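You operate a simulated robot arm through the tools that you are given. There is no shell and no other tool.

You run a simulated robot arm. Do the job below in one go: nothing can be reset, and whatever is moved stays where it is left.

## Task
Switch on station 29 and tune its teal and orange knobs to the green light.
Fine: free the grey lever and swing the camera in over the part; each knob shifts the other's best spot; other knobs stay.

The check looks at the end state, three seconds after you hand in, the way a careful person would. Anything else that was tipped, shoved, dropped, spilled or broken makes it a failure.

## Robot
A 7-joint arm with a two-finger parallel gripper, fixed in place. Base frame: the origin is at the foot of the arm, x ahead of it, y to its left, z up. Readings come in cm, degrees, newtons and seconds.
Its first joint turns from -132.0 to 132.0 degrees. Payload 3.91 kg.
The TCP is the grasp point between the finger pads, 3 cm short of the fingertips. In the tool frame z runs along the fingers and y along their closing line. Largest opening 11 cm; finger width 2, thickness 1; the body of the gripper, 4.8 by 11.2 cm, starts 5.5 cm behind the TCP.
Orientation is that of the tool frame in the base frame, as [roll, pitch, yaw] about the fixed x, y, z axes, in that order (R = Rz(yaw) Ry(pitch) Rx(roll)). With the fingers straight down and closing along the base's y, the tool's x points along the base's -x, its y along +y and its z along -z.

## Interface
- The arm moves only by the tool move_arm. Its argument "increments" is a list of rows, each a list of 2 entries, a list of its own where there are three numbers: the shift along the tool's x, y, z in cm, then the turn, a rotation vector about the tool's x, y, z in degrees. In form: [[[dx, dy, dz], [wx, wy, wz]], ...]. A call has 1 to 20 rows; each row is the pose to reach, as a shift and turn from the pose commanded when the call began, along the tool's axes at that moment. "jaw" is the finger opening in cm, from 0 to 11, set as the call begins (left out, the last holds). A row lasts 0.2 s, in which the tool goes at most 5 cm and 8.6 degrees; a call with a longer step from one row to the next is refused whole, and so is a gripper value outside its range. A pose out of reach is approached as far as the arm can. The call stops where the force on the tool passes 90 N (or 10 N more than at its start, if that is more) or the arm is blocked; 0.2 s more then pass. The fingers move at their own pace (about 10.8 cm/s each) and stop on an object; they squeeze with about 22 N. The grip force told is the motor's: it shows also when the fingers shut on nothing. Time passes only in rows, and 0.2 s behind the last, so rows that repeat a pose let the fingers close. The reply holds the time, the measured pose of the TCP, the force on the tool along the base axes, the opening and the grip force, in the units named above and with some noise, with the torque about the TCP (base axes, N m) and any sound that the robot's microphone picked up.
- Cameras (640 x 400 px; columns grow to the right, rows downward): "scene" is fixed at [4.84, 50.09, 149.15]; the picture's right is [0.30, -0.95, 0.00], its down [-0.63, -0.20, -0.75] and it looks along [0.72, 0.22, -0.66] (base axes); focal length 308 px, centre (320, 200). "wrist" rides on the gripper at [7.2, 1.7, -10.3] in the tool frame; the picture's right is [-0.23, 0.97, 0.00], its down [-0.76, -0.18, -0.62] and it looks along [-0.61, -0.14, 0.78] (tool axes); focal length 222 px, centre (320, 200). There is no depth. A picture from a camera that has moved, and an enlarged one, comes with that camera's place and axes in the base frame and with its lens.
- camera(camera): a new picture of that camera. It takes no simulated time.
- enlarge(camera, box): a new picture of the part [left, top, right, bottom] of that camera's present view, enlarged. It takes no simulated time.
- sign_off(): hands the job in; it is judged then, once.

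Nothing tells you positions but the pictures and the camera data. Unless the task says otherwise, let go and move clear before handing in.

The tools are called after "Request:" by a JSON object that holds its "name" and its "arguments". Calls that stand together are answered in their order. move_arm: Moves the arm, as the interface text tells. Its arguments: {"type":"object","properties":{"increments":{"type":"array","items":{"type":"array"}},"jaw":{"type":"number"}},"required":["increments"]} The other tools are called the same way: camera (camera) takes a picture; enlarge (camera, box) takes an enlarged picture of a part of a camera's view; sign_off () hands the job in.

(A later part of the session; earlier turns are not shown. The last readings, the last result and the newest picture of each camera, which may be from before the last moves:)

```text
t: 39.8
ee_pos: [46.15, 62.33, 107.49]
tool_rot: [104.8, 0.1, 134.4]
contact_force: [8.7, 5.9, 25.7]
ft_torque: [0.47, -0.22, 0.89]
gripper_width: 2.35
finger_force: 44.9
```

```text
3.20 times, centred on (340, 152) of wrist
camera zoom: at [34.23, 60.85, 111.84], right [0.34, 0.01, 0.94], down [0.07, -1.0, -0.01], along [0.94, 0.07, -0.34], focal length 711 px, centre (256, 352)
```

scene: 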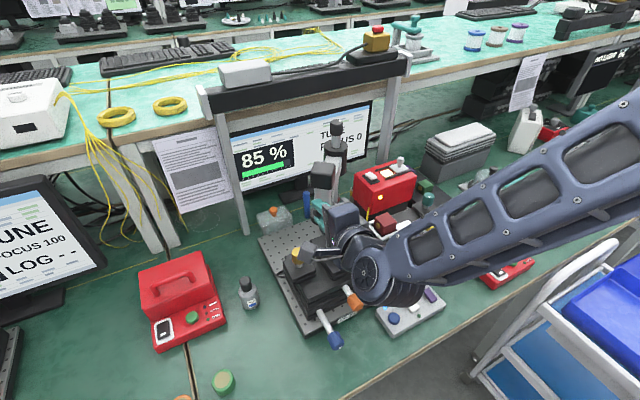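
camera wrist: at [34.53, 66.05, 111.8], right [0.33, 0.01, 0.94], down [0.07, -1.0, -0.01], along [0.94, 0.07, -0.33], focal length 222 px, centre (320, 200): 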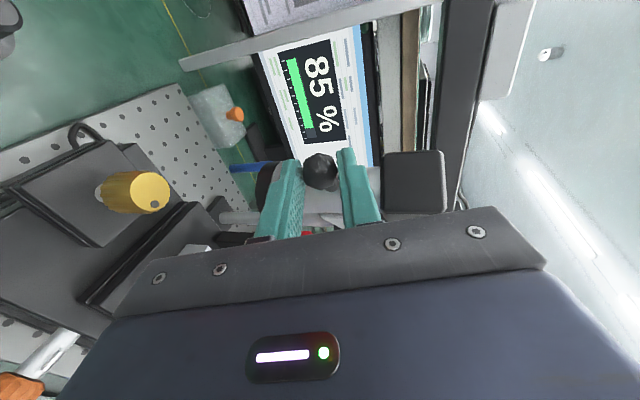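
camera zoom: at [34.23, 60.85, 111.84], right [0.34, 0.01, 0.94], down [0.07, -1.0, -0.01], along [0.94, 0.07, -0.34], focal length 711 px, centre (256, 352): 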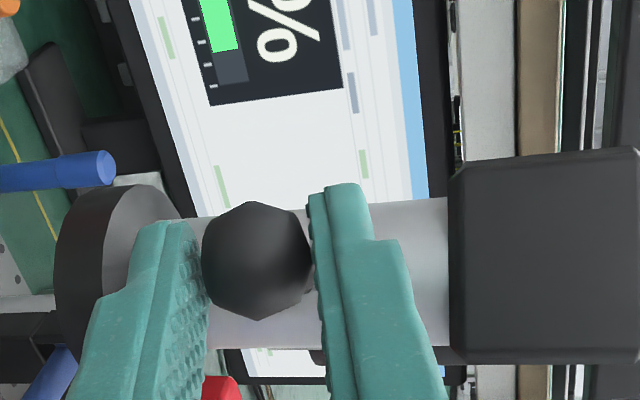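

The head is swinging in cleanly above the blue clamp, and I can now read 85 %. I'll continue toward the part.

Request:
{"name": "move_arm", "arguments": {"increments": [[[-0.68, -0.04, -0.56], [0, 0, 0]], [[-1.39, -0.17, -1.05], [0, 0, 0]], [[-2.11, -0.29, -1.53], [0, 0, 0]], [[-2.86, -0.41, -1.96], [0, 0, 0]], [[-3.62, -0.51, -2.37], [0, 0, 0]]]}}

Request:
{"name": "camera", "arguments": {"camera": "scene"}}

Request:
{"name": "enlarge", "arguments": {"camera": "scene", "box": [230, 90, 390, 190]}}

Request:
{"name": "camera", "arguments": {"camera": "wrist"}}

```text
t: 41.0
ee_pos: [46.93, 58.16, 107.59]
tool_rot: [104.9, 0.1, 134.4]
contact_force: [0.8, 6.3, 1.8]
ft_torque: [0.22, 0.07, 1.07]
gripper_width: 2.35
finger_force: 45.2
```

```text
taken
```

scene: 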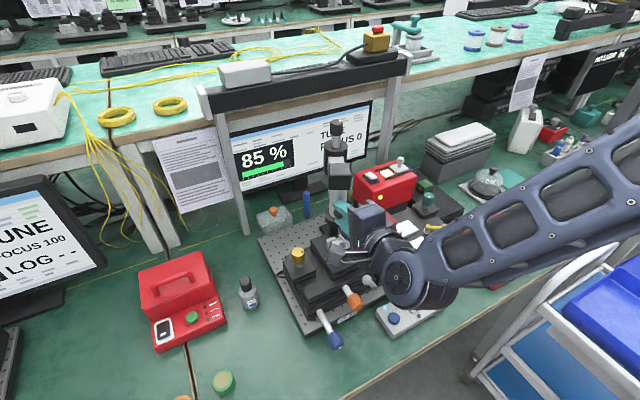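

```text
4.00 times, centred on (310, 140) of scene
camera zoom: at [4.84, 50.09, 149.15], right [0.3, -0.95, 0.0], down [-0.63, -0.2, -0.75], along [0.72, 0.22, -0.66], focal length 1231 px, centre (360, 440)
```

zoom: 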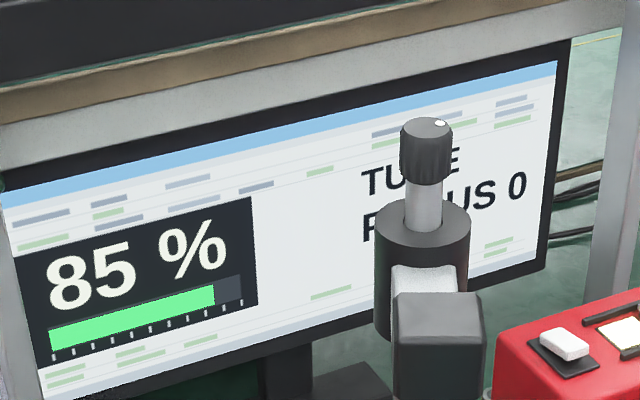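

```text
taken
camera wrist: at [35.02, 56.63, 111.9], right [0.34, 0.01, 0.94], down [0.07, -1.0, -0.01], along [0.94, 0.07, -0.34], focal length 222 px, centre (320, 200)
```

wrist: 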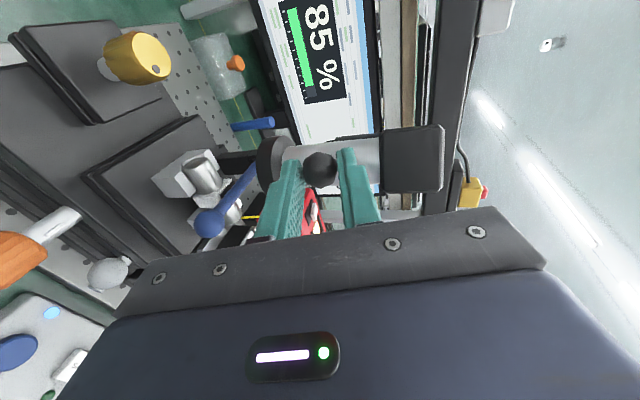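

FOCUS is still 0 at about 57° of swing, so I'll keep going in small steps until the camera is over the part or meets its stop.

Request:
{"name": "move_arm", "arguments": {"increments": [[[-0.4, -0.05, -0.19], [0, 0, 0]], [[-0.79, -0.1, -0.38], [0, 0, 0]], [[-1.2, -0.15, -0.55], [0, 0, 0]], [[-1.58, -0.19, -0.72], [0, 0, 0]]]}}

Request:
{"name": "enlarge", "arguments": {"camera": "scene", "box": [230, 90, 390, 190]}}

Request:
{"name": "enlarge", "arguments": {"camera": "scene", "box": [280, 150, 440, 250]}}

Request:
{"name": "camera", "arguments": {"camera": "wrist"}}

```text
t: 42.0
ee_pos: [47.56, 56.45, 107.6]
tool_rot: [104.8, 0.1, 134.3]
contact_force: [-1.3, 6.5, -8.5]
ft_torque: [0.1, 0.26, 1.19]
gripper_width: 2.36
finger_force: 44.4
```

```text
4.00 times, centred on (310, 140) of scene
camera zoom: at [4.84, 50.09, 149.15], right [0.3, -0.95, 0.0], down [-0.63, -0.2, -0.75], along [0.72, 0.22, -0.66], focal length 1231 px, centre (360, 440)
```

zoom: 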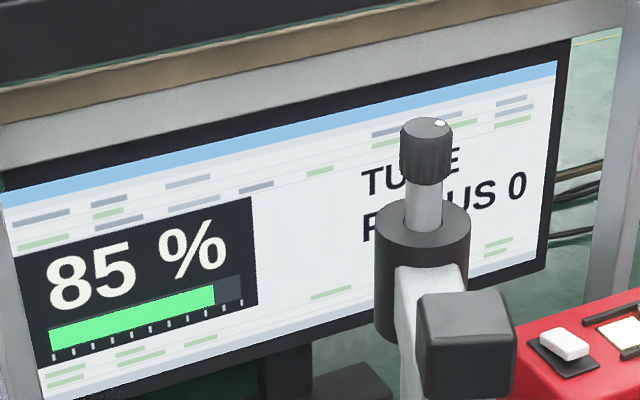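

```text
4.00 times, centred on (360, 200) of scene
camera zoom: at [4.84, 50.09, 149.15], right [0.3, -0.95, 0.0], down [-0.63, -0.2, -0.75], along [0.72, 0.22, -0.66], focal length 1231 px, centre (160, 200)
```

zoom: 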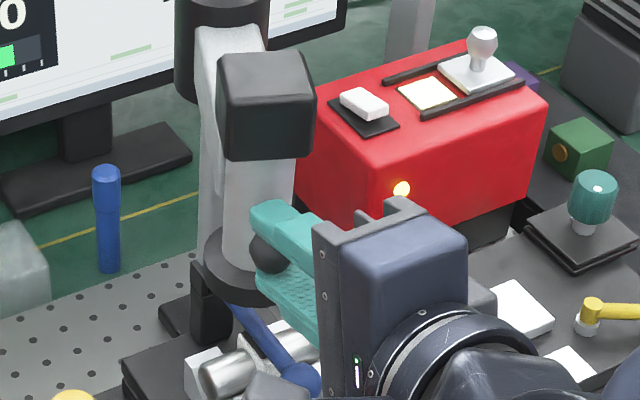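

```text
taken
camera wrist: at [35.64, 54.94, 111.91], right [0.34, 0.01, 0.94], down [0.07, -1.0, -0.01], along [0.94, 0.07, -0.34], focal length 222 px, centre (320, 200)
```

wrist: 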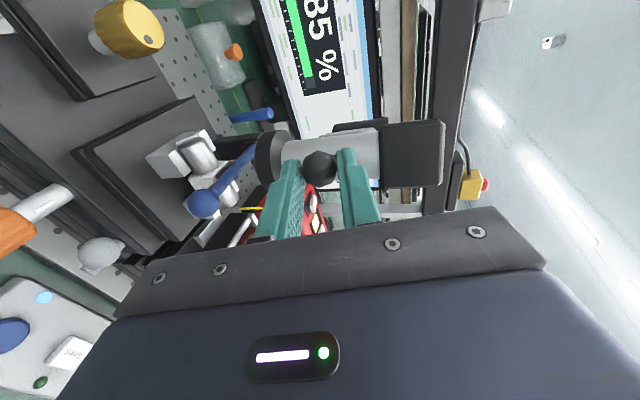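

The lens is nearly over the cylinder part and FOCUS still reads 0. I'll keep swinging in small increments.

Request:
{"name": "move_arm", "arguments": {"increments": [[[-0.41, -0.05, -0.15], [0, 0, 0]], [[-0.82, -0.08, -0.3], [0, 0, 0]], [[-1.23, -0.11, -0.43], [0, 0, 0]], [[-1.65, -0.15, -0.56], [0, 0, 0]]]}}

Request:
{"name": "enlarge", "arguments": {"camera": "scene", "box": [230, 90, 390, 190]}}

Request:
{"name": "enlarge", "arguments": {"camera": "scene", "box": [280, 150, 440, 250]}}

```text
t: 43.0
ee_pos: [48.32, 54.86, 107.49]
tool_rot: [104.8, 0.1, 134.3]
contact_force: [-9.8, 2.2, -16.7]
ft_torque: [-0.04, 0.44, 1.32]
gripper_width: 2.37
finger_force: 44.8
```

```text
4.00 times, centred on (310, 140) of scene
camera zoom: at [4.84, 50.09, 149.15], right [0.3, -0.95, 0.0], down [-0.63, -0.2, -0.75], along [0.72, 0.22, -0.66], focal length 1231 px, centre (360, 440)
```

zoom: 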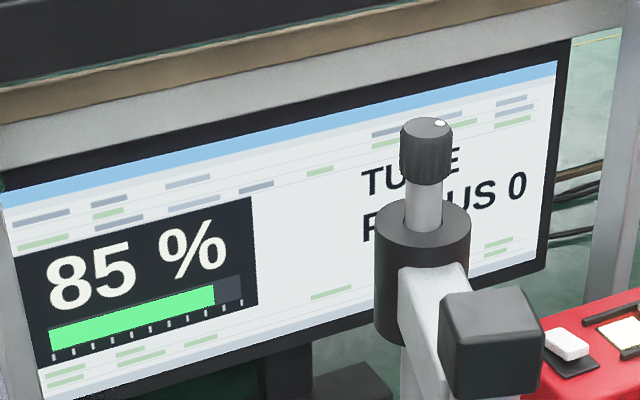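

```text
4.00 times, centred on (360, 200) of scene
camera zoom: at [4.84, 50.09, 149.15], right [0.3, -0.95, 0.0], down [-0.63, -0.2, -0.75], along [0.72, 0.22, -0.66], focal length 1231 px, centre (160, 200)
```

zoom: 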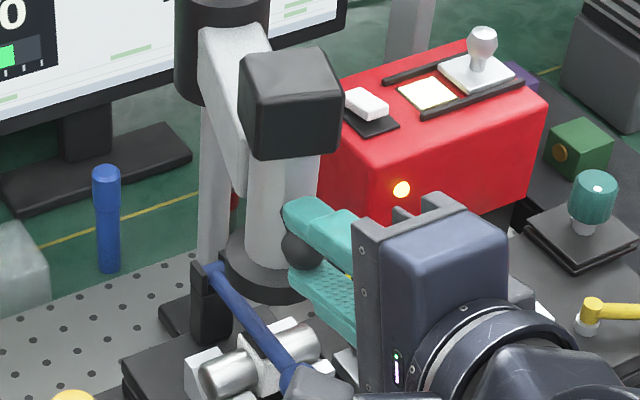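

The lens is about over the cylinder but FOCUS is still 0. I'll continue in finer steps, watching the readout, until it responds or the swing meets a stop.

Request:
{"name": "move_arm", "arguments": {"increments": [[[-0.3, -0.02, -0.09], [0, 0, 0]], [[-0.6, -0.04, -0.18], [0, 0, 0]], [[-1.0, -0.06, -0.27], [0, 0, 0]]]}}

Request:
{"name": "enlarge", "arguments": {"camera": "scene", "box": [230, 90, 390, 190]}}

Request:
{"name": "enlarge", "arguments": {"camera": "scene", "box": [280, 150, 440, 250]}}

Request:
{"name": "camera", "arguments": {"camera": "wrist"}}

```text
t: 43.8
ee_pos: [48.78, 53.94, 107.61]
tool_rot: [104.9, 0.0, 134.3]
contact_force: [-9.5, 2.4, -19.6]
ft_torque: [-0.11, 0.46, 1.27]
gripper_width: 2.32
finger_force: 44.7
```

```text
4.00 times, centred on (310, 140) of scene
camera zoom: at [4.84, 50.09, 149.15], right [0.3, -0.95, 0.0], down [-0.63, -0.2, -0.75], along [0.72, 0.22, -0.66], focal length 1231 px, centre (360, 440)
```

zoom: 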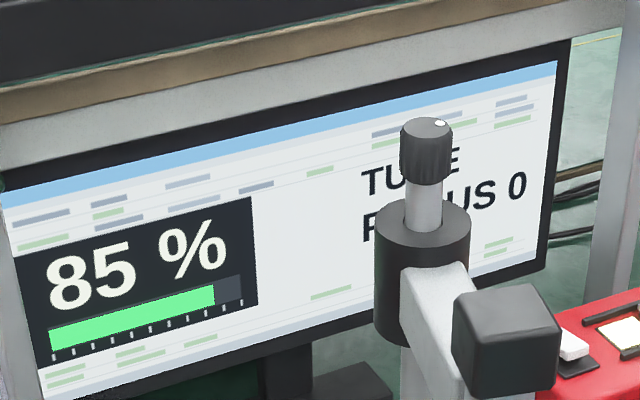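

```text
4.00 times, centred on (360, 200) of scene
camera zoom: at [4.84, 50.09, 149.15], right [0.3, -0.95, 0.0], down [-0.63, -0.2, -0.75], along [0.72, 0.22, -0.66], focal length 1231 px, centre (160, 200)
```

zoom: 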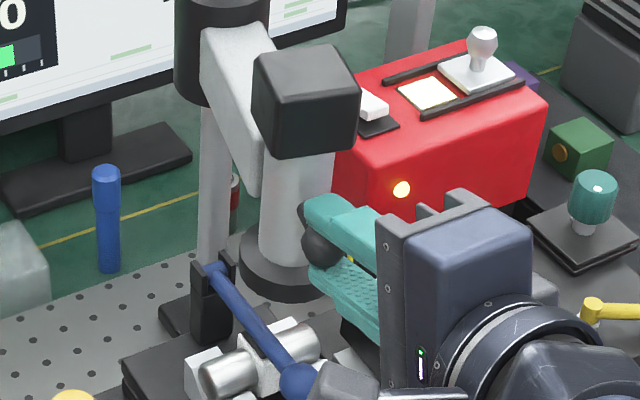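

```text
taken
camera wrist: at [36.88, 52.48, 111.93], right [0.34, 0.01, 0.94], down [0.07, -1.0, -0.01], along [0.94, 0.07, -0.34], focal length 222 px, centre (320, 200)
```

wrist: 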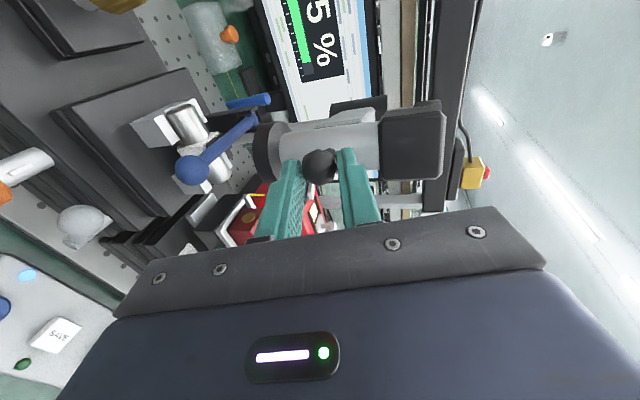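

I've passed over the cylinder and FOCUS hasn't changed, so I'll continue to see whether there's a stop or a readout change further in.

Request:
{"name": "move_arm", "arguments": {"increments": [[[-0.4, -0.02, -0.07], [0, 0, 0]], [[-0.8, -0.04, -0.14], [0, 0, 0]], [[-1.2, -0.06, -0.21], [0, 0, 0]], [[-1.63, -0.08, -0.29], [0, 0, 0]]]}}

Request:
{"name": "enlarge", "arguments": {"camera": "scene", "box": [270, 90, 430, 190]}}

Request:
{"name": "camera", "arguments": {"camera": "scene"}}

```text
t: 44.8
ee_pos: [49.69, 52.73, 107.56]
tool_rot: [104.8, 0.1, 134.3]
contact_force: [-12.6, 0.0, -22.7]
ft_torque: [-0.14, 0.54, 1.32]
gripper_width: 2.36
finger_force: 45.0
```

```text
4.00 times, centred on (350, 140) of scene
camera zoom: at [4.84, 50.09, 149.15], right [0.3, -0.95, 0.0], down [-0.63, -0.2, -0.75], along [0.72, 0.22, -0.66], focal length 1231 px, centre (200, 440)
```

zoom: 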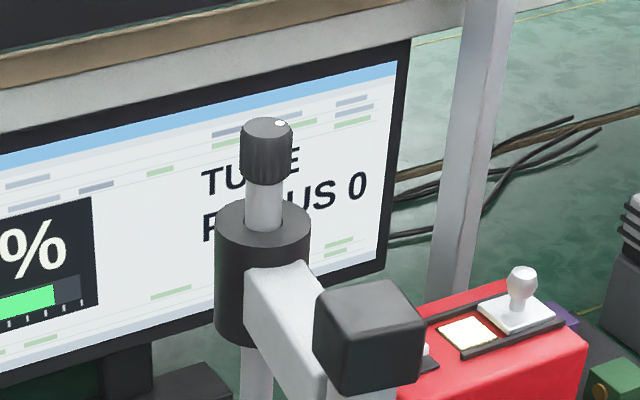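

```text
taken
```

scene: 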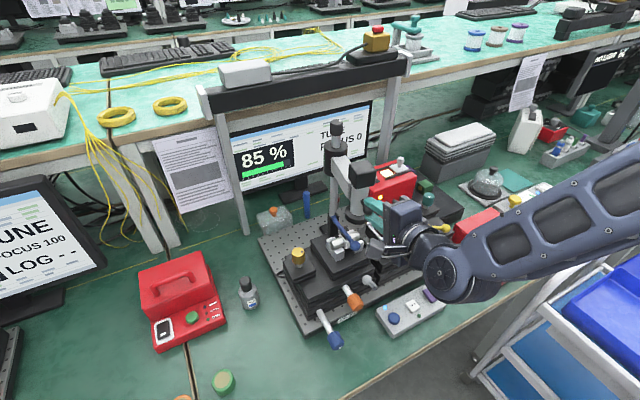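

FOCUS is still 0 at about 74° of swing. The "part" may instead be the red cube in the nest, which sits at the same arm radius further round, so I'll continue toward it.

Request:
{"name": "move_arm", "arguments": {"increments": [[[-0.87, -0.08, -0.1], [0, 0, 0]], [[-1.74, -0.15, -0.19], [0, 0, 0]], [[-2.6, -0.17, -0.24], [0, 0, 0]], [[-3.5, -0.18, -0.27], [0, 0, 0]]]}}

Request:
{"name": "enlarge", "arguments": {"camera": "scene", "box": [270, 90, 430, 190]}}

Request:
{"name": "enlarge", "arguments": {"camera": "scene", "box": [310, 160, 470, 260]}}

Request:
{"name": "camera", "arguments": {"camera": "wrist"}}

```text
t: 45.8
ee_pos: [51.87, 49.98, 107.56]
tool_rot: [104.8, 0.1, 134.3]
contact_force: [-7.1, 8.4, -15.4]
ft_torque: [-0.29, 0.14, 0.05]
gripper_width: 2.35
finger_force: 44.7
```

```text
4.00 times, centred on (350, 140) of scene
camera zoom: at [4.84, 50.09, 149.15], right [0.3, -0.95, 0.0], down [-0.63, -0.2, -0.75], along [0.72, 0.22, -0.66], focal length 1231 px, centre (200, 440)
```

zoom: 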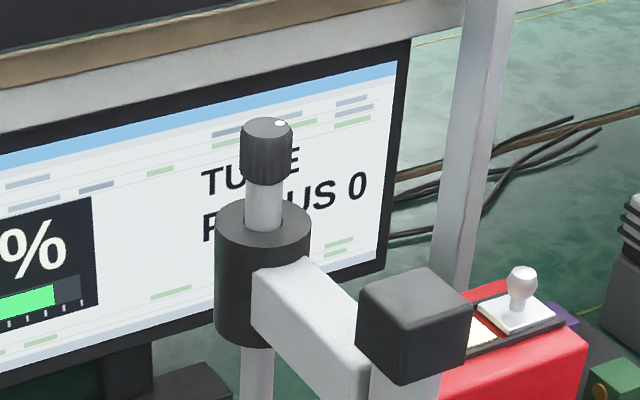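

```text
4.00 times, centred on (390, 210) of scene
camera zoom: at [4.84, 50.09, 149.15], right [0.3, -0.95, 0.0], down [-0.63, -0.2, -0.75], along [0.72, 0.22, -0.66], focal length 1231 px, centre (40, 160)
```

zoom: 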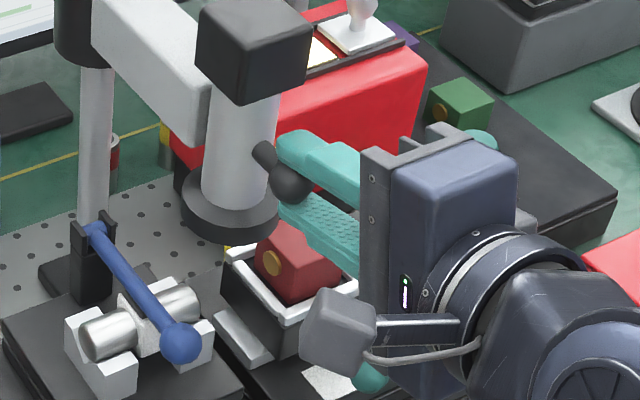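

```text
taken
camera wrist: at [40.02, 48.44, 111.89], right [0.34, 0.01, 0.94], down [0.07, -1.0, -0.01], along [0.94, 0.07, -0.34], focal length 222 px, centre (320, 200)
```

wrist: 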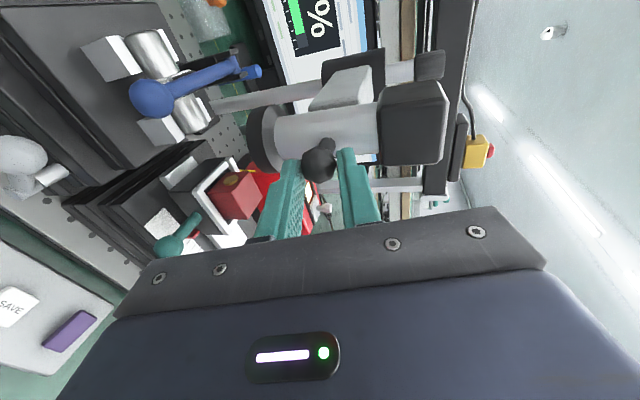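

The lens is heading over the red cube and swings freely, so I'll continue further.

Request:
{"name": "move_arm", "arguments": {"increments": [[[-0.88, -0.02, 0.03], [0, 0, 0]], [[-1.76, -0.04, 0.08], [0, 0, 0]], [[-2.64, -0.02, 0.18], [0, 0, 0]], [[-3.51, 0.02, 0.3], [0, 0, 0]]]}}

Request:
{"name": "enlarge", "arguments": {"camera": "scene", "box": [270, 90, 430, 190]}}

Request:
{"name": "enlarge", "arguments": {"camera": "scene", "box": [310, 160, 470, 260]}}

Request:
{"name": "camera", "arguments": {"camera": "wrist"}}

```text
t: 46.8
ee_pos: [54.53, 47.58, 107.39]
tool_rot: [104.7, 0.0, 134.4]
contact_force: [0.3, 0.3, 0.3]
ft_torque: [0.01, -0.02, -0.01]
gripper_width: 0.99
finger_force: 0.1
```

```text
4.00 times, centred on (350, 140) of scene
camera zoom: at [4.84, 50.09, 149.15], right [0.3, -0.95, 0.0], down [-0.63, -0.2, -0.75], along [0.72, 0.22, -0.66], focal length 1231 px, centre (200, 440)
```

zoom: 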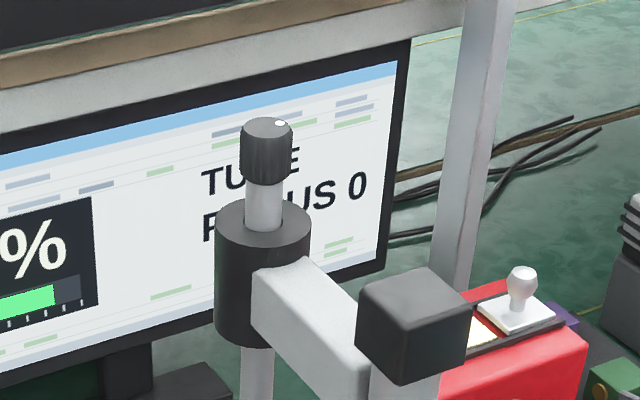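

```text
4.00 times, centred on (390, 210) of scene
camera zoom: at [4.84, 50.09, 149.15], right [0.3, -0.95, 0.0], down [-0.63, -0.2, -0.75], along [0.72, 0.22, -0.66], focal length 1231 px, centre (40, 160)
```

zoom: 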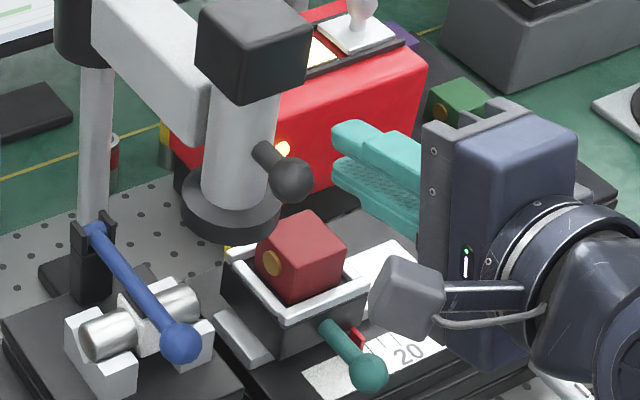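

```text
taken
camera wrist: at [42.72, 46.03, 111.83], right [0.34, 0.01, 0.94], down [0.07, -1.0, -0.01], along [0.94, 0.07, -0.34], focal length 222 px, centre (320, 200)
```

wrist: 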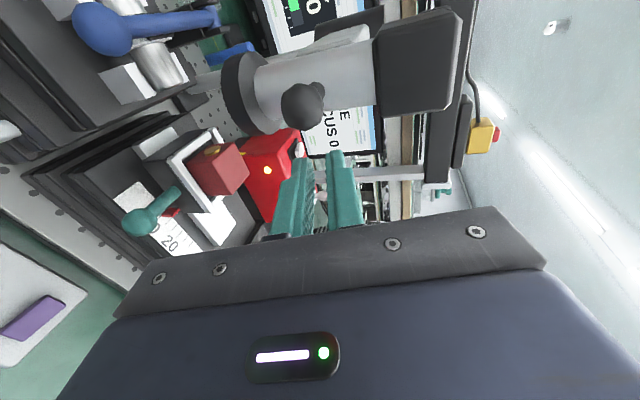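

The grip slipped because the camera arm reached its end stop, so it's fully swung in. FOCUS still shows 0, so I'll look at the pad lights, the screen and the area under the lens.

Request:
{"name": "enlarge", "arguments": {"camera": "scene", "box": [370, 270, 460, 335]}}

Request:
{"name": "enlarge", "arguments": {"camera": "scene", "box": [225, 95, 375, 195]}}

Request:
{"name": "enlarge", "arguments": {"camera": "wrist", "box": [100, 60, 360, 220]}}

Request:
{"name": "camera", "arguments": {"camera": "scene"}}

Request:
{"name": "enlarge", "arguments": {"camera": "scene", "box": [0, 170, 120, 320]}}

Request:
{"name": "enlarge", "arguments": {"camera": "scene", "box": [560, 30, 640, 90]}}

```text
6.15 times, centred on (415, 302) of scene
camera zoom: at [4.84, 50.09, 149.15], right [0.3, -0.95, 0.0], down [-0.63, -0.2, -0.75], along [0.72, 0.22, -0.66], focal length 1894 px, centre (-265, -431)
```

zoom: 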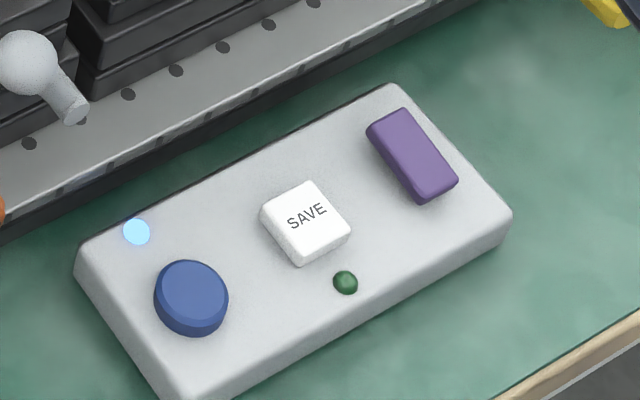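

```text
4.00 times, centred on (300, 145) of scene
camera zoom: at [4.84, 50.09, 149.15], right [0.3, -0.95, 0.0], down [-0.63, -0.2, -0.75], along [0.72, 0.22, -0.66], focal length 1231 px, centre (400, 420)
```

zoom: 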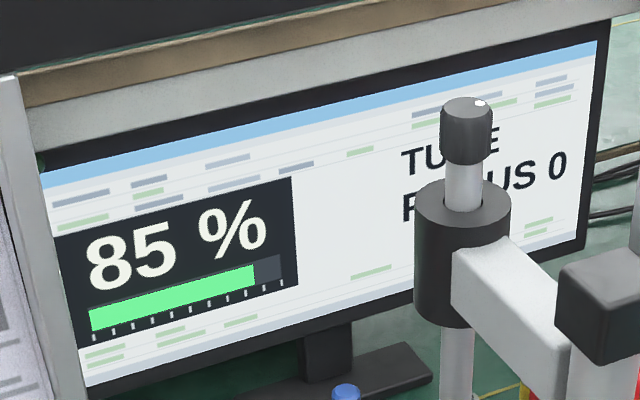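

```text
2.46 times, centred on (230, 140) of wrist
camera zoom: at [42.72, 46.03, 111.83], right [0.34, 0.01, 0.94], down [0.07, -1.0, -0.01], along [0.94, 0.07, -0.34], focal length 547 px, centre (542, 348)
```

zoom: 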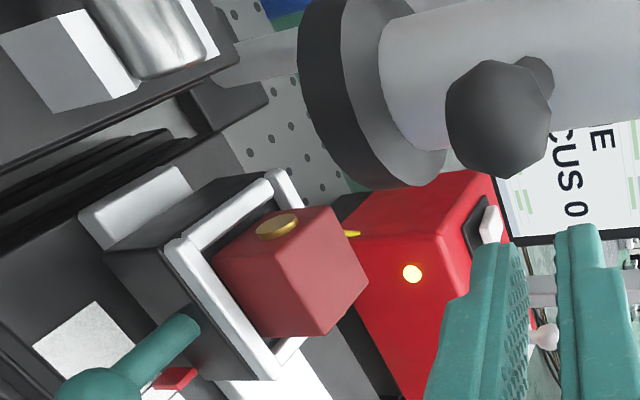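

```text
taken
```

scene: 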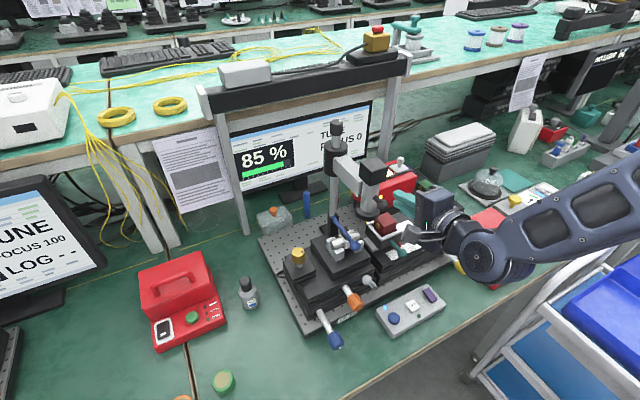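

```text
2.67 times, centred on (60, 245) of scene
camera zoom: at [4.84, 50.09, 149.15], right [0.3, -0.95, 0.0], down [-0.63, -0.2, -0.75], along [0.72, 0.22, -0.66], focal length 821 px, centre (1013, 80)
```

zoom: 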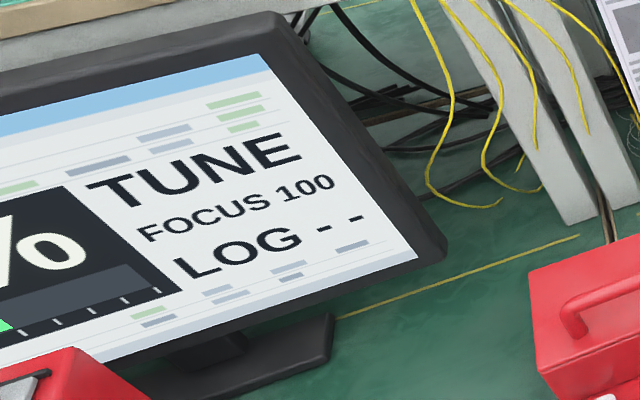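

```text
6.67 times, centred on (600, 60) of scene
camera zoom: at [4.84, 50.09, 149.15], right [0.3, -0.95, 0.0], down [-0.63, -0.2, -0.75], along [0.72, 0.22, -0.66], focal length 2051 px, centre (-1547, 1133)
```

zoom: 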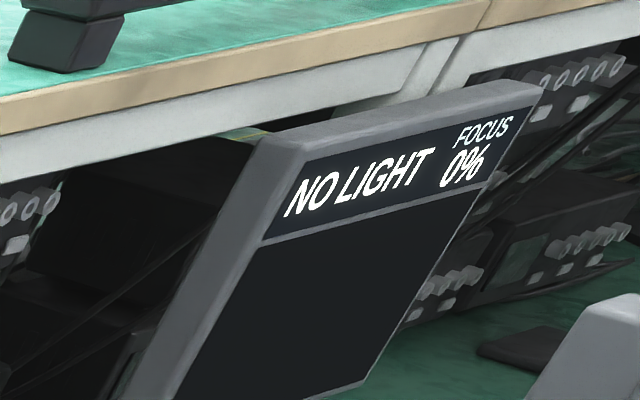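

The camera rests at its inward stop. I'll retreat and look from above to measure where the lens axis is relative to the cylinder and the cube.

Request:
{"name": "move_arm", "arguments": {"increments": [[[-0.5, 0, -2], [0, 0, 0]], [[-0.5, 0, -4.5], [0, 0, 0]], [[-0.5, 0, -7.5], [0, 0, 0]], [[-0.5, 0.5, -11], [0, 0, 0]], [[-0.5, 2, -14.5], [0, 0, 0]], [[-0.5, 5, -17.5], [0, 0, 0]], [[-0.5, 9, -19.5], [0, 0, 0]], [[-0.5, 13, -20], [0, 0, 0]], [[-0.5, 13, -20], [0, 0, 0]]]}}

Request:
{"name": "camera", "arguments": {"camera": "wrist"}}

Request:
{"name": "camera", "arguments": {"camera": "scene"}}

Request:
{"name": "enlarge", "arguments": {"camera": "scene", "box": [290, 130, 450, 230]}}

```text
t: 48.8
ee_pos: [43.44, 36.02, 125.15]
tool_rot: [104.9, 0.1, 134.4]
contact_force: [-0.9, 0.3, 0.3]
ft_torque: [0.01, -0.02, 0.0]
gripper_width: 0.99
finger_force: 0.0
out of reach, approached as far as the arm can: row 6
```

```text
taken
camera wrist: at [31.52, 34.49, 129.57], right [0.34, 0.01, 0.94], down [0.07, -1.0, -0.01], along [0.94, 0.07, -0.34], focal length 222 px, centre (320, 200)
```

wrist: 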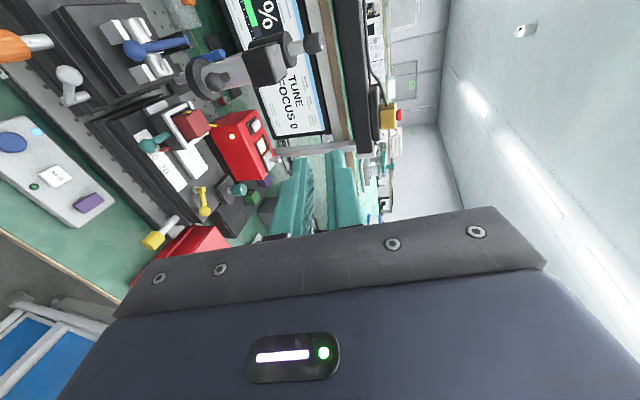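

```text
taken
```

scene: 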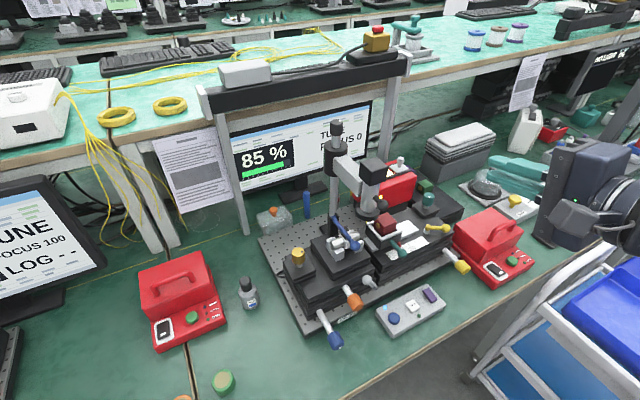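

```text
4.00 times, centred on (370, 180) of scene
camera zoom: at [4.84, 50.09, 149.15], right [0.3, -0.95, 0.0], down [-0.63, -0.2, -0.75], along [0.72, 0.22, -0.66], focal length 1231 px, centre (120, 280)
```

zoom: 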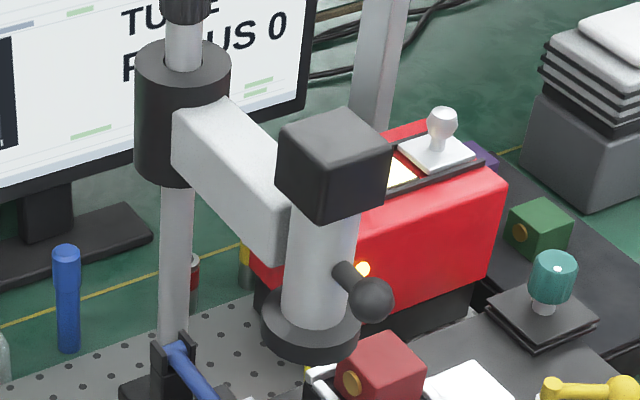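

The station screen is fully visible from here. I'll enlarge it and the lens area.

Request:
{"name": "enlarge", "arguments": {"camera": "wrist", "box": [220, 0, 340, 150]}}

Request:
{"name": "enlarge", "arguments": {"camera": "wrist", "box": [80, 10, 320, 160]}}

```text
2.67 times, centred on (280, 75) of wrist
camera zoom: at [31.52, 34.49, 129.57], right [0.34, 0.01, 0.94], down [0.07, -1.0, -0.01], along [0.94, 0.07, -0.34], focal length 592 px, centre (427, 533)
```

zoom: 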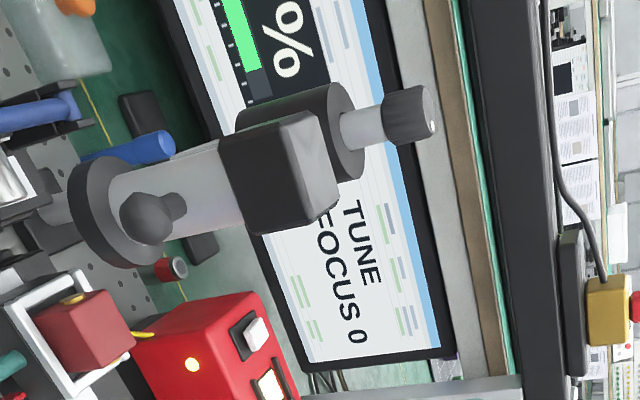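

```text
2.67 times, centred on (200, 85) of wrist
camera zoom: at [31.52, 34.49, 129.57], right [0.34, 0.01, 0.94], down [0.07, -1.0, -0.01], along [0.94, 0.07, -0.34], focal length 592 px, centre (640, 507)
```

zoom: 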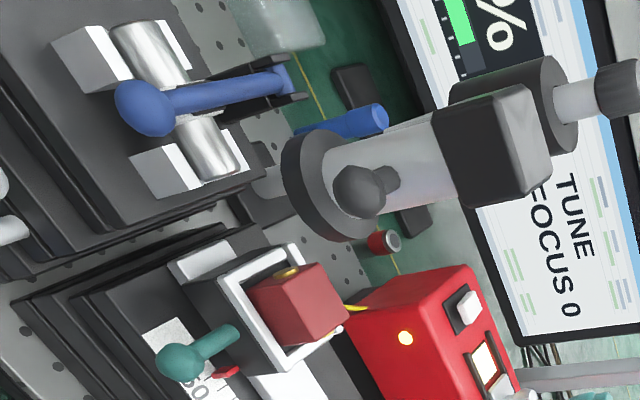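

The lens axis is now at about (55.6, 54.6), midway between the cylinder and the cube. To make sure the arm is really at its stop, I'll nudge the handle ball further from the left and watch the force and FOCUS.

Request:
{"name": "move_arm", "arguments": {"increments": [[[1, -2, 1.7], [0, 0, 0]], [[2, -4.2, 3.5], [0, 0, 0]], [[3, -6.3, 5.2], [0, 0, 0]], [[4, -8.4, 7], [0, 0, 0]], [[5, -10.5, 8.7], [0, 0, 0]], [[6, -12.6, 10.4], [0, 0, 0]], [[6.85, -14.6, 12.1], [0, 0, 0]], [[6.85, -14.0, 14], [0, 0, 0]], [[6.85, -13.3, 16.5], [0, 0, 0]], [[6.85, -12.8, 18.5], [0, 0, 0]], [[6.85, -12.7, 19.2], [0, 0, 0]], [[6.85, -12.7, 19.2], [0, 0, 0]]], "jaw": 0}}

Request:
{"name": "camera", "arguments": {"camera": "wrist"}}

Request:
{"name": "enlarge", "arguments": {"camera": "scene", "box": [290, 130, 450, 230]}}

```text
t: 51.4
ee_pos: [49.41, 51.67, 107.96]
tool_rot: [104.7, 0.1, 134.3]
contact_force: [-0.4, -0.5, -0.1]
ft_torque: [0.0, -0.02, -0.02]
gripper_width: 0.01
finger_force: 22.2
```

```text
taken
camera wrist: at [37.66, 50.16, 112.38], right [0.34, 0.01, 0.94], down [0.07, -1.0, -0.01], along [0.94, 0.07, -0.34], focal length 222 px, centre (320, 200)
```

wrist: 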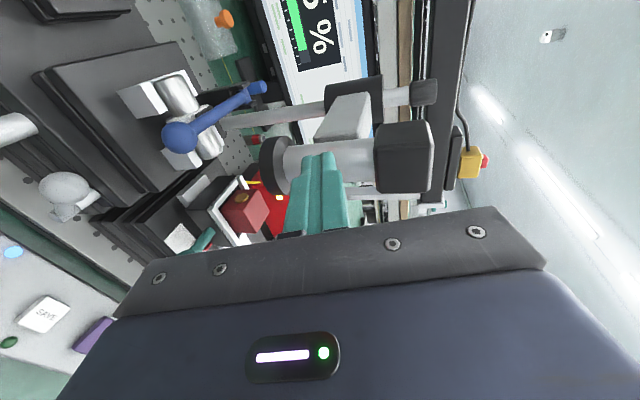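

```text
4.00 times, centred on (370, 180) of scene
camera zoom: at [4.84, 50.09, 149.15], right [0.3, -0.95, 0.0], down [-0.63, -0.2, -0.75], along [0.72, 0.22, -0.66], focal length 1231 px, centre (120, 280)
```

zoom: 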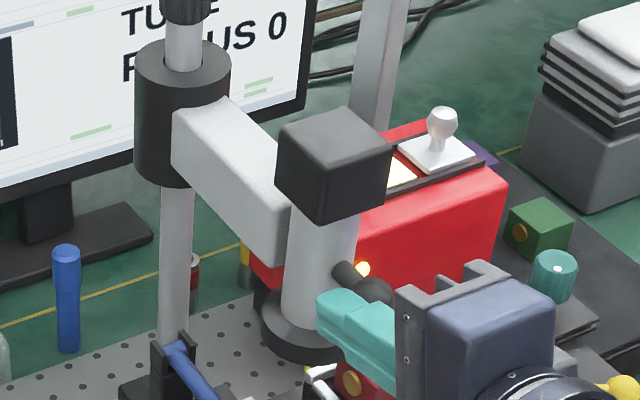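

The finger is just left of the handle ball. I'll push it gently to the right.

Request:
{"name": "move_arm", "arguments": {"increments": [[[-0.3, 0, 0], [0, 0, 0]], [[-0.6, 0, 0], [0, 0, 0]], [[-0.85, 0, 0], [0, 0, 0]], [[-1.1, 0, 0], [0, 0, 0]], [[-1.3, 0, 0], [0, 0, 0]]]}}

Request:
{"name": "enlarge", "arguments": {"camera": "scene", "box": [290, 130, 450, 230]}}

```text
t: 52.6
ee_pos: [49.84, 51.31, 107.94]
tool_rot: [104.9, 0.0, 135.1]
contact_force: [-43.0, 75.7, -6.6]
ft_torque: [0.37, 0.86, 2.35]
gripper_width: 0.0
finger_force: 22.1
```

```text
4.00 times, centred on (370, 180) of scene
camera zoom: at [4.84, 50.09, 149.15], right [0.3, -0.95, 0.0], down [-0.63, -0.2, -0.75], along [0.72, 0.22, -0.66], focal length 1231 px, centre (120, 280)
```

zoom: 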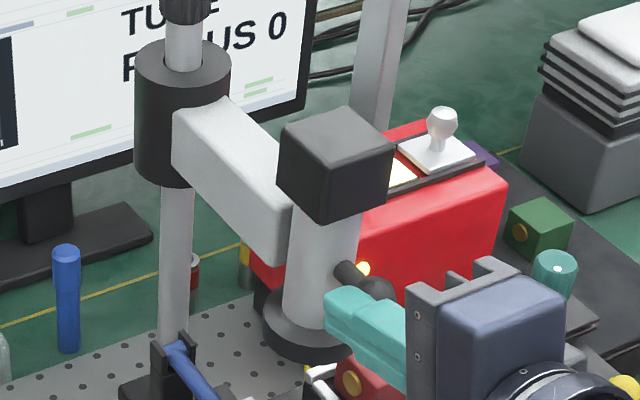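

The camera arm is hard against its stop, so it's fully in. Next I'll back off and reorient for the orange knob, with the tool horizontal, wrist camera on top and fingers closing sideways.

Request:
{"name": "move_arm", "arguments": {"increments": [[[0.6, 0, 0], [0, 0, 0]], [[1.5, 0, -0.5], [0, 0, 0]], [[1.8, 0, -3], [0, 0, 0]], [[2.5, 0, -5.5], [0, 0, 0]], [[3.5, 0, -8], [0, 0, 0]], [[3.5, 0, -8], [0, 0, 8]], [[3.5, 0, -8], [0, 0, 16]], [[3.5, 0, -8], [0, 0, 24]], [[3.5, 0, -8], [0, 0, 32]], [[3.5, 0, -8], [0, 0, 40]], [[3.5, 0, -8], [0, 0, 48]], [[3.5, 0, -8], [0, 0, 56]], [[3.5, 0, -8], [0, 0, 64]], [[3.5, 0, -8], [0, 0, 72]], [[3.5, 0, -8], [0, 0, 80]], [[3.5, 0, -8], [0, 0, 88]], [[3.5, 0, -8], [0, 0, 90]], [[3.5, 0, -8], [0, 0, 90]]]}}

Request:
{"name": "camera", "arguments": {"camera": "scene"}}

Request:
{"name": "camera", "arguments": {"camera": "wrist"}}

```text
t: 56.4
ee_pos: [42.59, 47.84, 109.92]
tool_rot: [179.9, -75.3, 44.4]
contact_force: [-0.1, -0.1, -0.7]
ft_torque: [0.01, -0.02, -0.01]
gripper_width: 0.0
finger_force: 22.2
```

```text
taken
```

scene: 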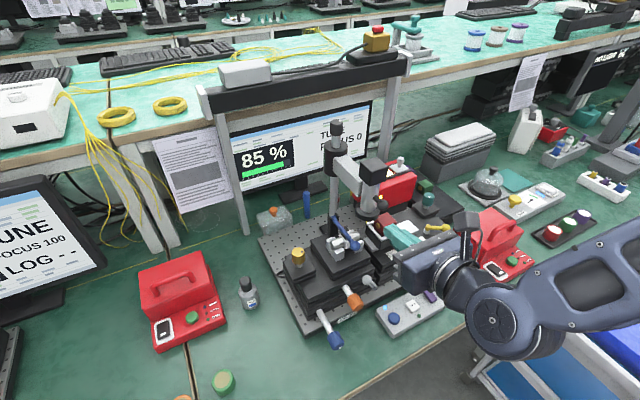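

```text
taken
camera wrist: at [37.92, 40.9, 119.73], right [0.64, -0.74, -0.22], down [-0.69, -0.43, -0.58], along [0.33, 0.52, -0.79], focal length 222 px, centre (320, 200)
```

wrist: 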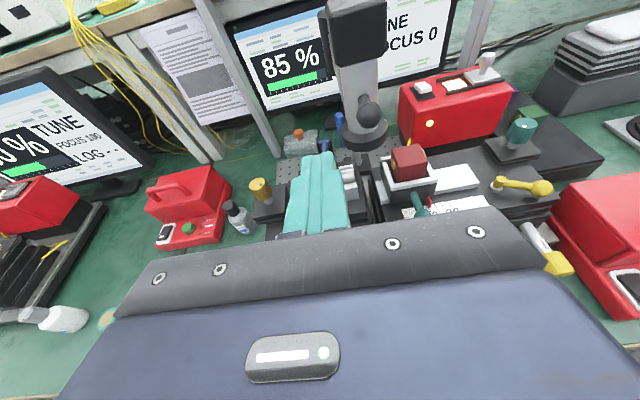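

The tool now has the wrist camera on top and closes sideways. I'll level it and lower it in front of the orange knob, at u≈-7.9, z≈87.

Request:
{"name": "move_arm", "arguments": {"increments": [[[-2.3, -0.5, 0.3], [0, 1.5, 0]], [[-4.6, -1, 0.6], [0, 3, 0]], [[-6.9, -1.5, 0.9], [0, 4.5, 0]], [[-9.2, -2, 1.2], [0, 6, 0]], [[-11.5, -2.5, 1.5], [0, 7.5, 0]], [[-13.8, -3, 1.8], [0, 9, 0]], [[-16.1, -3.5, 2.1], [0, 10.5, 0]], [[-18.4, -4, 2.4], [0, 12, 0]], [[-20.7, -4.2, 2.7], [0, 13.5, 0]], [[-22.9, -4.2, 2.97], [0, 14.7, 0]], [[-22.9, -4.2, 2.97], [0, 14.7, 0]]], "jaw": 6}}

Request:
{"name": "camera", "arguments": {"camera": "scene"}}

Request:
{"name": "camera", "arguments": {"camera": "wrist"}}

Request:
{"name": "enlarge", "arguments": {"camera": "scene", "box": [280, 250, 440, 350]}}

```text
t: 58.8
ee_pos: [37.51, 48.69, 87.08]
tool_rot: [149.2, -89.9, 75.1]
contact_force: [-0.5, 0.3, -0.1]
ft_torque: [0.04, -0.01, 0.02]
gripper_width: 6.0
finger_force: 0.0
```

```text
taken
```

scene: 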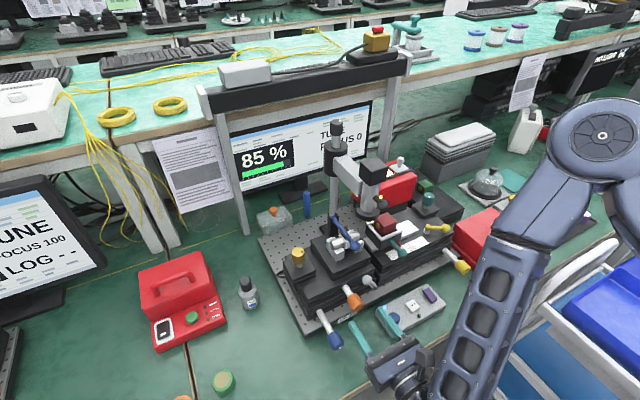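

```text
taken
camera wrist: at [31.24, 40.32, 94.43], right [0.68, -0.7, -0.23], down [-0.57, -0.31, -0.76], along [0.46, 0.65, -0.61], focal length 222 px, centre (320, 200)
```

wrist: 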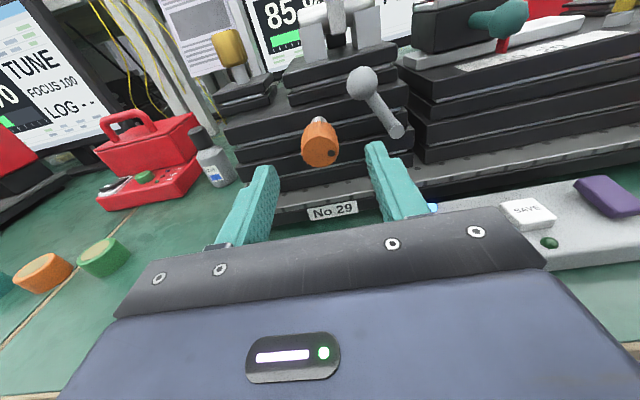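

```text
4.00 times, centred on (360, 300) of scene
camera zoom: at [4.84, 50.09, 149.15], right [0.3, -0.95, 0.0], down [-0.63, -0.2, -0.75], along [0.72, 0.22, -0.66], focal length 1231 px, centre (160, -200)
```

zoom: 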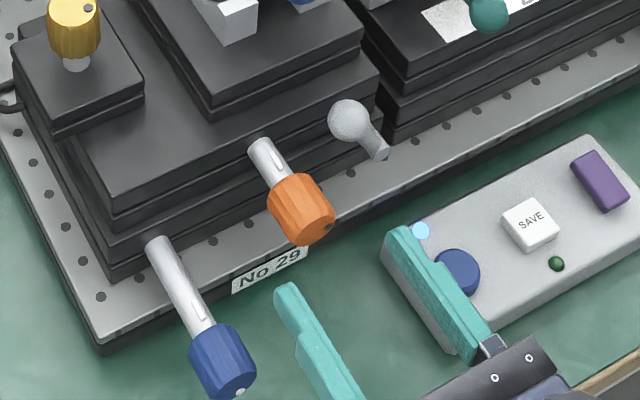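

Well aligned. The orange knob's end face, with its dark index dot, is right ahead between the fingers. I'll zoom in to fine-align before advancing.

Request:
{"name": "enlarge", "arguments": {"camera": "wrist", "box": [280, 110, 360, 180]}}

Request:
{"name": "enlarge", "arguments": {"camera": "wrist", "box": [200, 60, 440, 210]}}

```text
5.71 times, centred on (320, 145) of wrist
camera zoom: at [31.24, 40.32, 94.43], right [0.68, -0.7, -0.23], down [-0.57, -0.31, -0.76], along [0.46, 0.65, -0.61], focal length 1269 px, centre (320, 514)
```

zoom: 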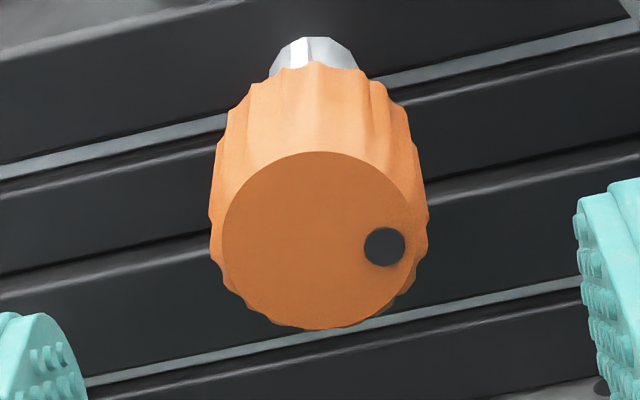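

```text
2.67 times, centred on (320, 135) of wrist
camera zoom: at [31.24, 40.32, 94.43], right [0.68, -0.7, -0.23], down [-0.57, -0.31, -0.76], along [0.46, 0.65, -0.61], focal length 592 px, centre (320, 373)
```

zoom: 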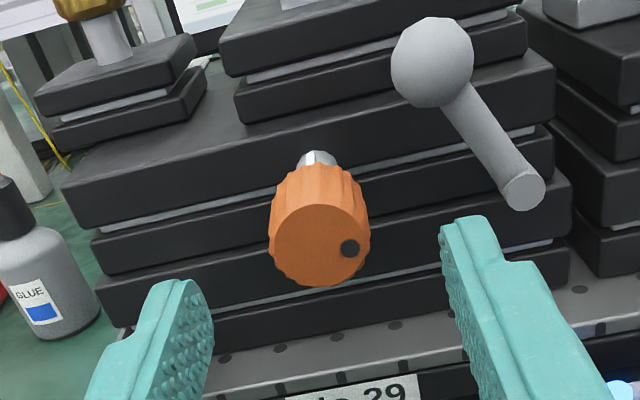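

The knob is centred at u≈-8.0, z≈87. I'll narrow the jaws to 4.6 cm and advance over it.

Request:
{"name": "move_arm", "arguments": {"increments": [[[-0.05, -0.1, 1.0], [0, 0, 0]], [[-0.1, -0.1, 2.0], [0, 0, 0]], [[-0.1, -0.1, 3.0], [0, 0, 0]], [[-0.1, -0.1, 4.05], [0, 0, 0]], [[-0.1, -0.1, 4.05], [0, 0, 0]]], "jaw": 4.6}}

Request:
{"name": "enlarge", "arguments": {"camera": "wrist", "box": [200, 60, 440, 210]}}

Request:
{"name": "enlarge", "arguments": {"camera": "scene", "box": [280, 250, 440, 350]}}

```text
t: 60.0
ee_pos: [40.3, 51.81, 86.88]
tool_rot: [154.2, -89.8, 70.0]
contact_force: [-0.1, 0.1, -0.4]
ft_torque: [0.03, -0.03, -0.02]
gripper_width: 4.6
finger_force: 0.0
```

```text
2.67 times, centred on (320, 135) of wrist
camera zoom: at [34.15, 43.25, 94.34], right [0.68, -0.7, -0.23], down [-0.57, -0.31, -0.76], along [0.46, 0.65, -0.61], focal length 592 px, centre (320, 373)
```

zoom: 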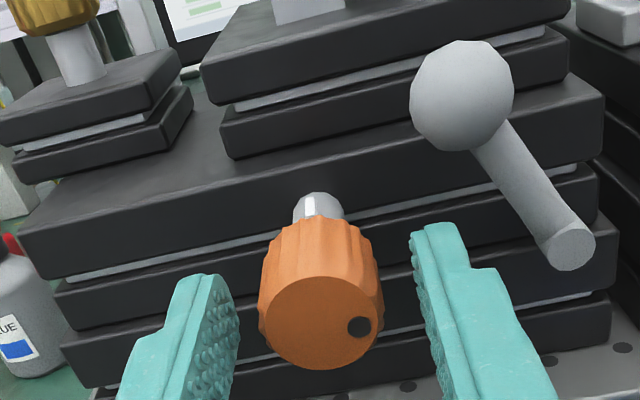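

```text
4.00 times, centred on (360, 300) of scene
camera zoom: at [4.84, 50.09, 149.15], right [0.3, -0.95, 0.0], down [-0.63, -0.2, -0.75], along [0.72, 0.22, -0.66], focal length 1231 px, centre (160, -200)
```

zoom: 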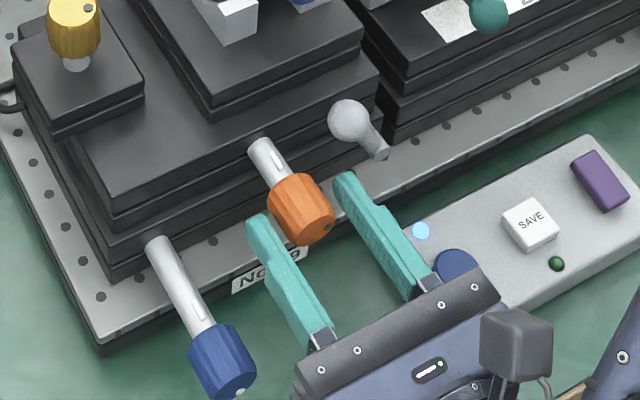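

The fingers straddle the knob. I'll shift 0.1 cm left and close on it.

Request:
{"name": "move_arm", "arguments": {"increments": [[[0, -0.12, 0], [0, 0, 0]], [[0, -0.12, 0], [0, 0, 0]], [[0, -0.12, 0], [0, 0, 0]], [[0, -0.12, 0], [0, 0, 0]]], "jaw": 1.5}}

Request:
{"name": "enlarge", "arguments": {"camera": "wrist", "box": [200, 60, 440, 210]}}

Request:
{"name": "enlarge", "arguments": {"camera": "scene", "box": [225, 95, 375, 195]}}

```text
t: 61.0
ee_pos: [40.33, 51.73, 87.0]
tool_rot: [135.6, -89.9, 88.7]
contact_force: [10.8, -20.1, 7.8]
ft_torque: [0.2, -0.24, 0.41]
gripper_width: 2.99
finger_force: 44.7
```

```text
2.67 times, centred on (320, 135) of wrist
camera zoom: at [34.11, 43.27, 94.35], right [0.68, -0.7, -0.23], down [-0.57, -0.31, -0.76], along [0.46, 0.65, -0.61], focal length 592 px, centre (320, 373)
```

zoom: 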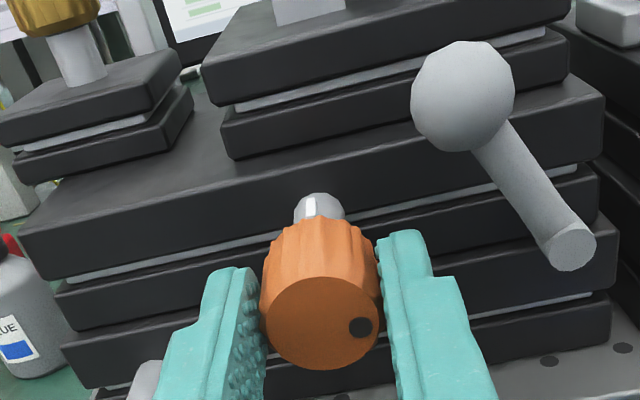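

```text
4.00 times, centred on (300, 145) of scene
camera zoom: at [4.84, 50.09, 149.15], right [0.3, -0.95, 0.0], down [-0.63, -0.2, -0.75], along [0.72, 0.22, -0.66], focal length 1231 px, centre (400, 420)
```

zoom: 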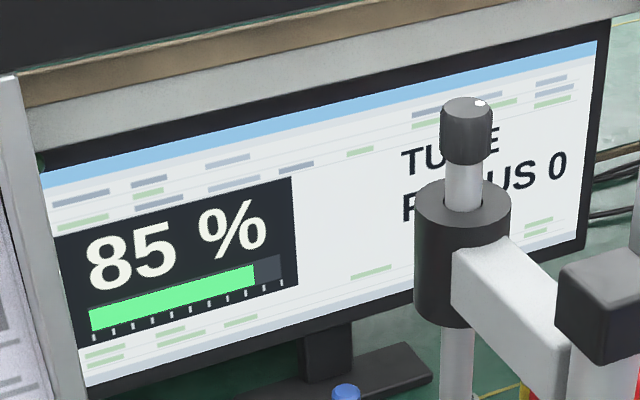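

Gripped at 3.0 cm. I'll try a small clockwise turn of 12° and watch the percentage.

Request:
{"name": "move_arm", "arguments": {"increments": [[[0, 0.08, 0], [0, 0, 4]], [[0, 0.08, 0], [0, 0, 8]], [[0, 0.08, 0], [0, 0, 12]], [[0, 0.08, 0], [0, 0, 12]]]}}

Request:
{"name": "enlarge", "arguments": {"camera": "wrist", "box": [200, 60, 440, 210]}}

Request:
{"name": "enlarge", "arguments": {"camera": "scene", "box": [225, 95, 375, 195]}}

Request:
{"name": "enlarge", "arguments": {"camera": "scene", "box": [280, 250, 440, 350]}}

```text
t: 62.0
ee_pos: [40.27, 51.63, 86.99]
tool_rot: [-90.4, -78.1, -45.4]
contact_force: [19.7, -2.9, 7.5]
ft_torque: [0.36, -0.39, 0.56]
gripper_width: 2.97
finger_force: 44.4
```

```text
2.67 times, centred on (320, 135) of wrist
camera zoom: at [35.18, 42.17, 93.83], right [0.63, -0.65, -0.42], down [-0.68, -0.2, -0.71], along [0.37, 0.74, -0.57], focal length 592 px, centre (320, 373)
```

zoom: 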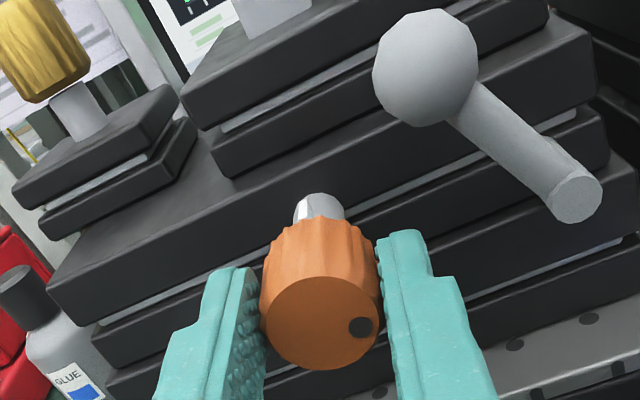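

```text
4.00 times, centred on (300, 145) of scene
camera zoom: at [4.84, 50.09, 149.15], right [0.3, -0.95, 0.0], down [-0.63, -0.2, -0.75], along [0.72, 0.22, -0.66], focal length 1231 px, centre (400, 420)
```

zoom: 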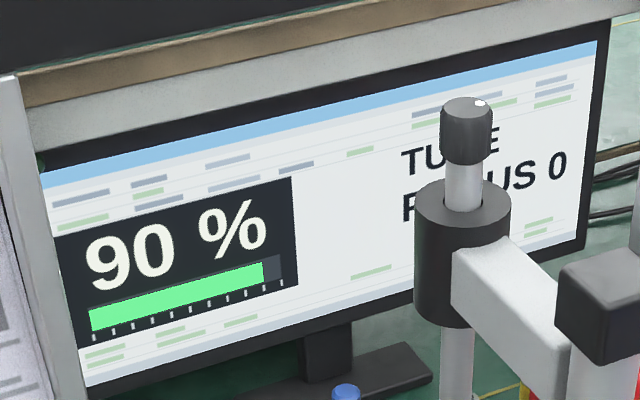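

```text
4.00 times, centred on (360, 300) of scene
camera zoom: at [4.84, 50.09, 149.15], right [0.3, -0.95, 0.0], down [-0.63, -0.2, -0.75], along [0.72, 0.22, -0.66], focal length 1231 px, centre (160, -200)
```

zoom: 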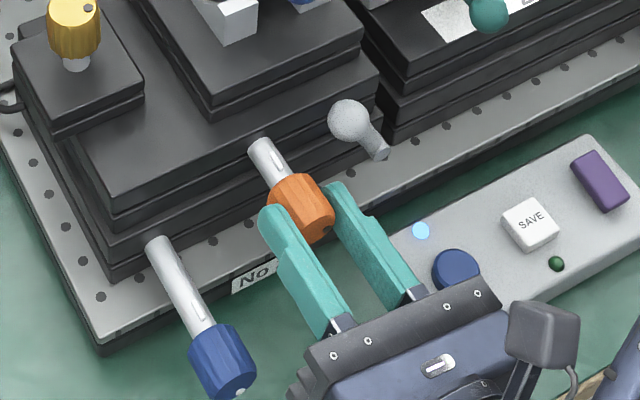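

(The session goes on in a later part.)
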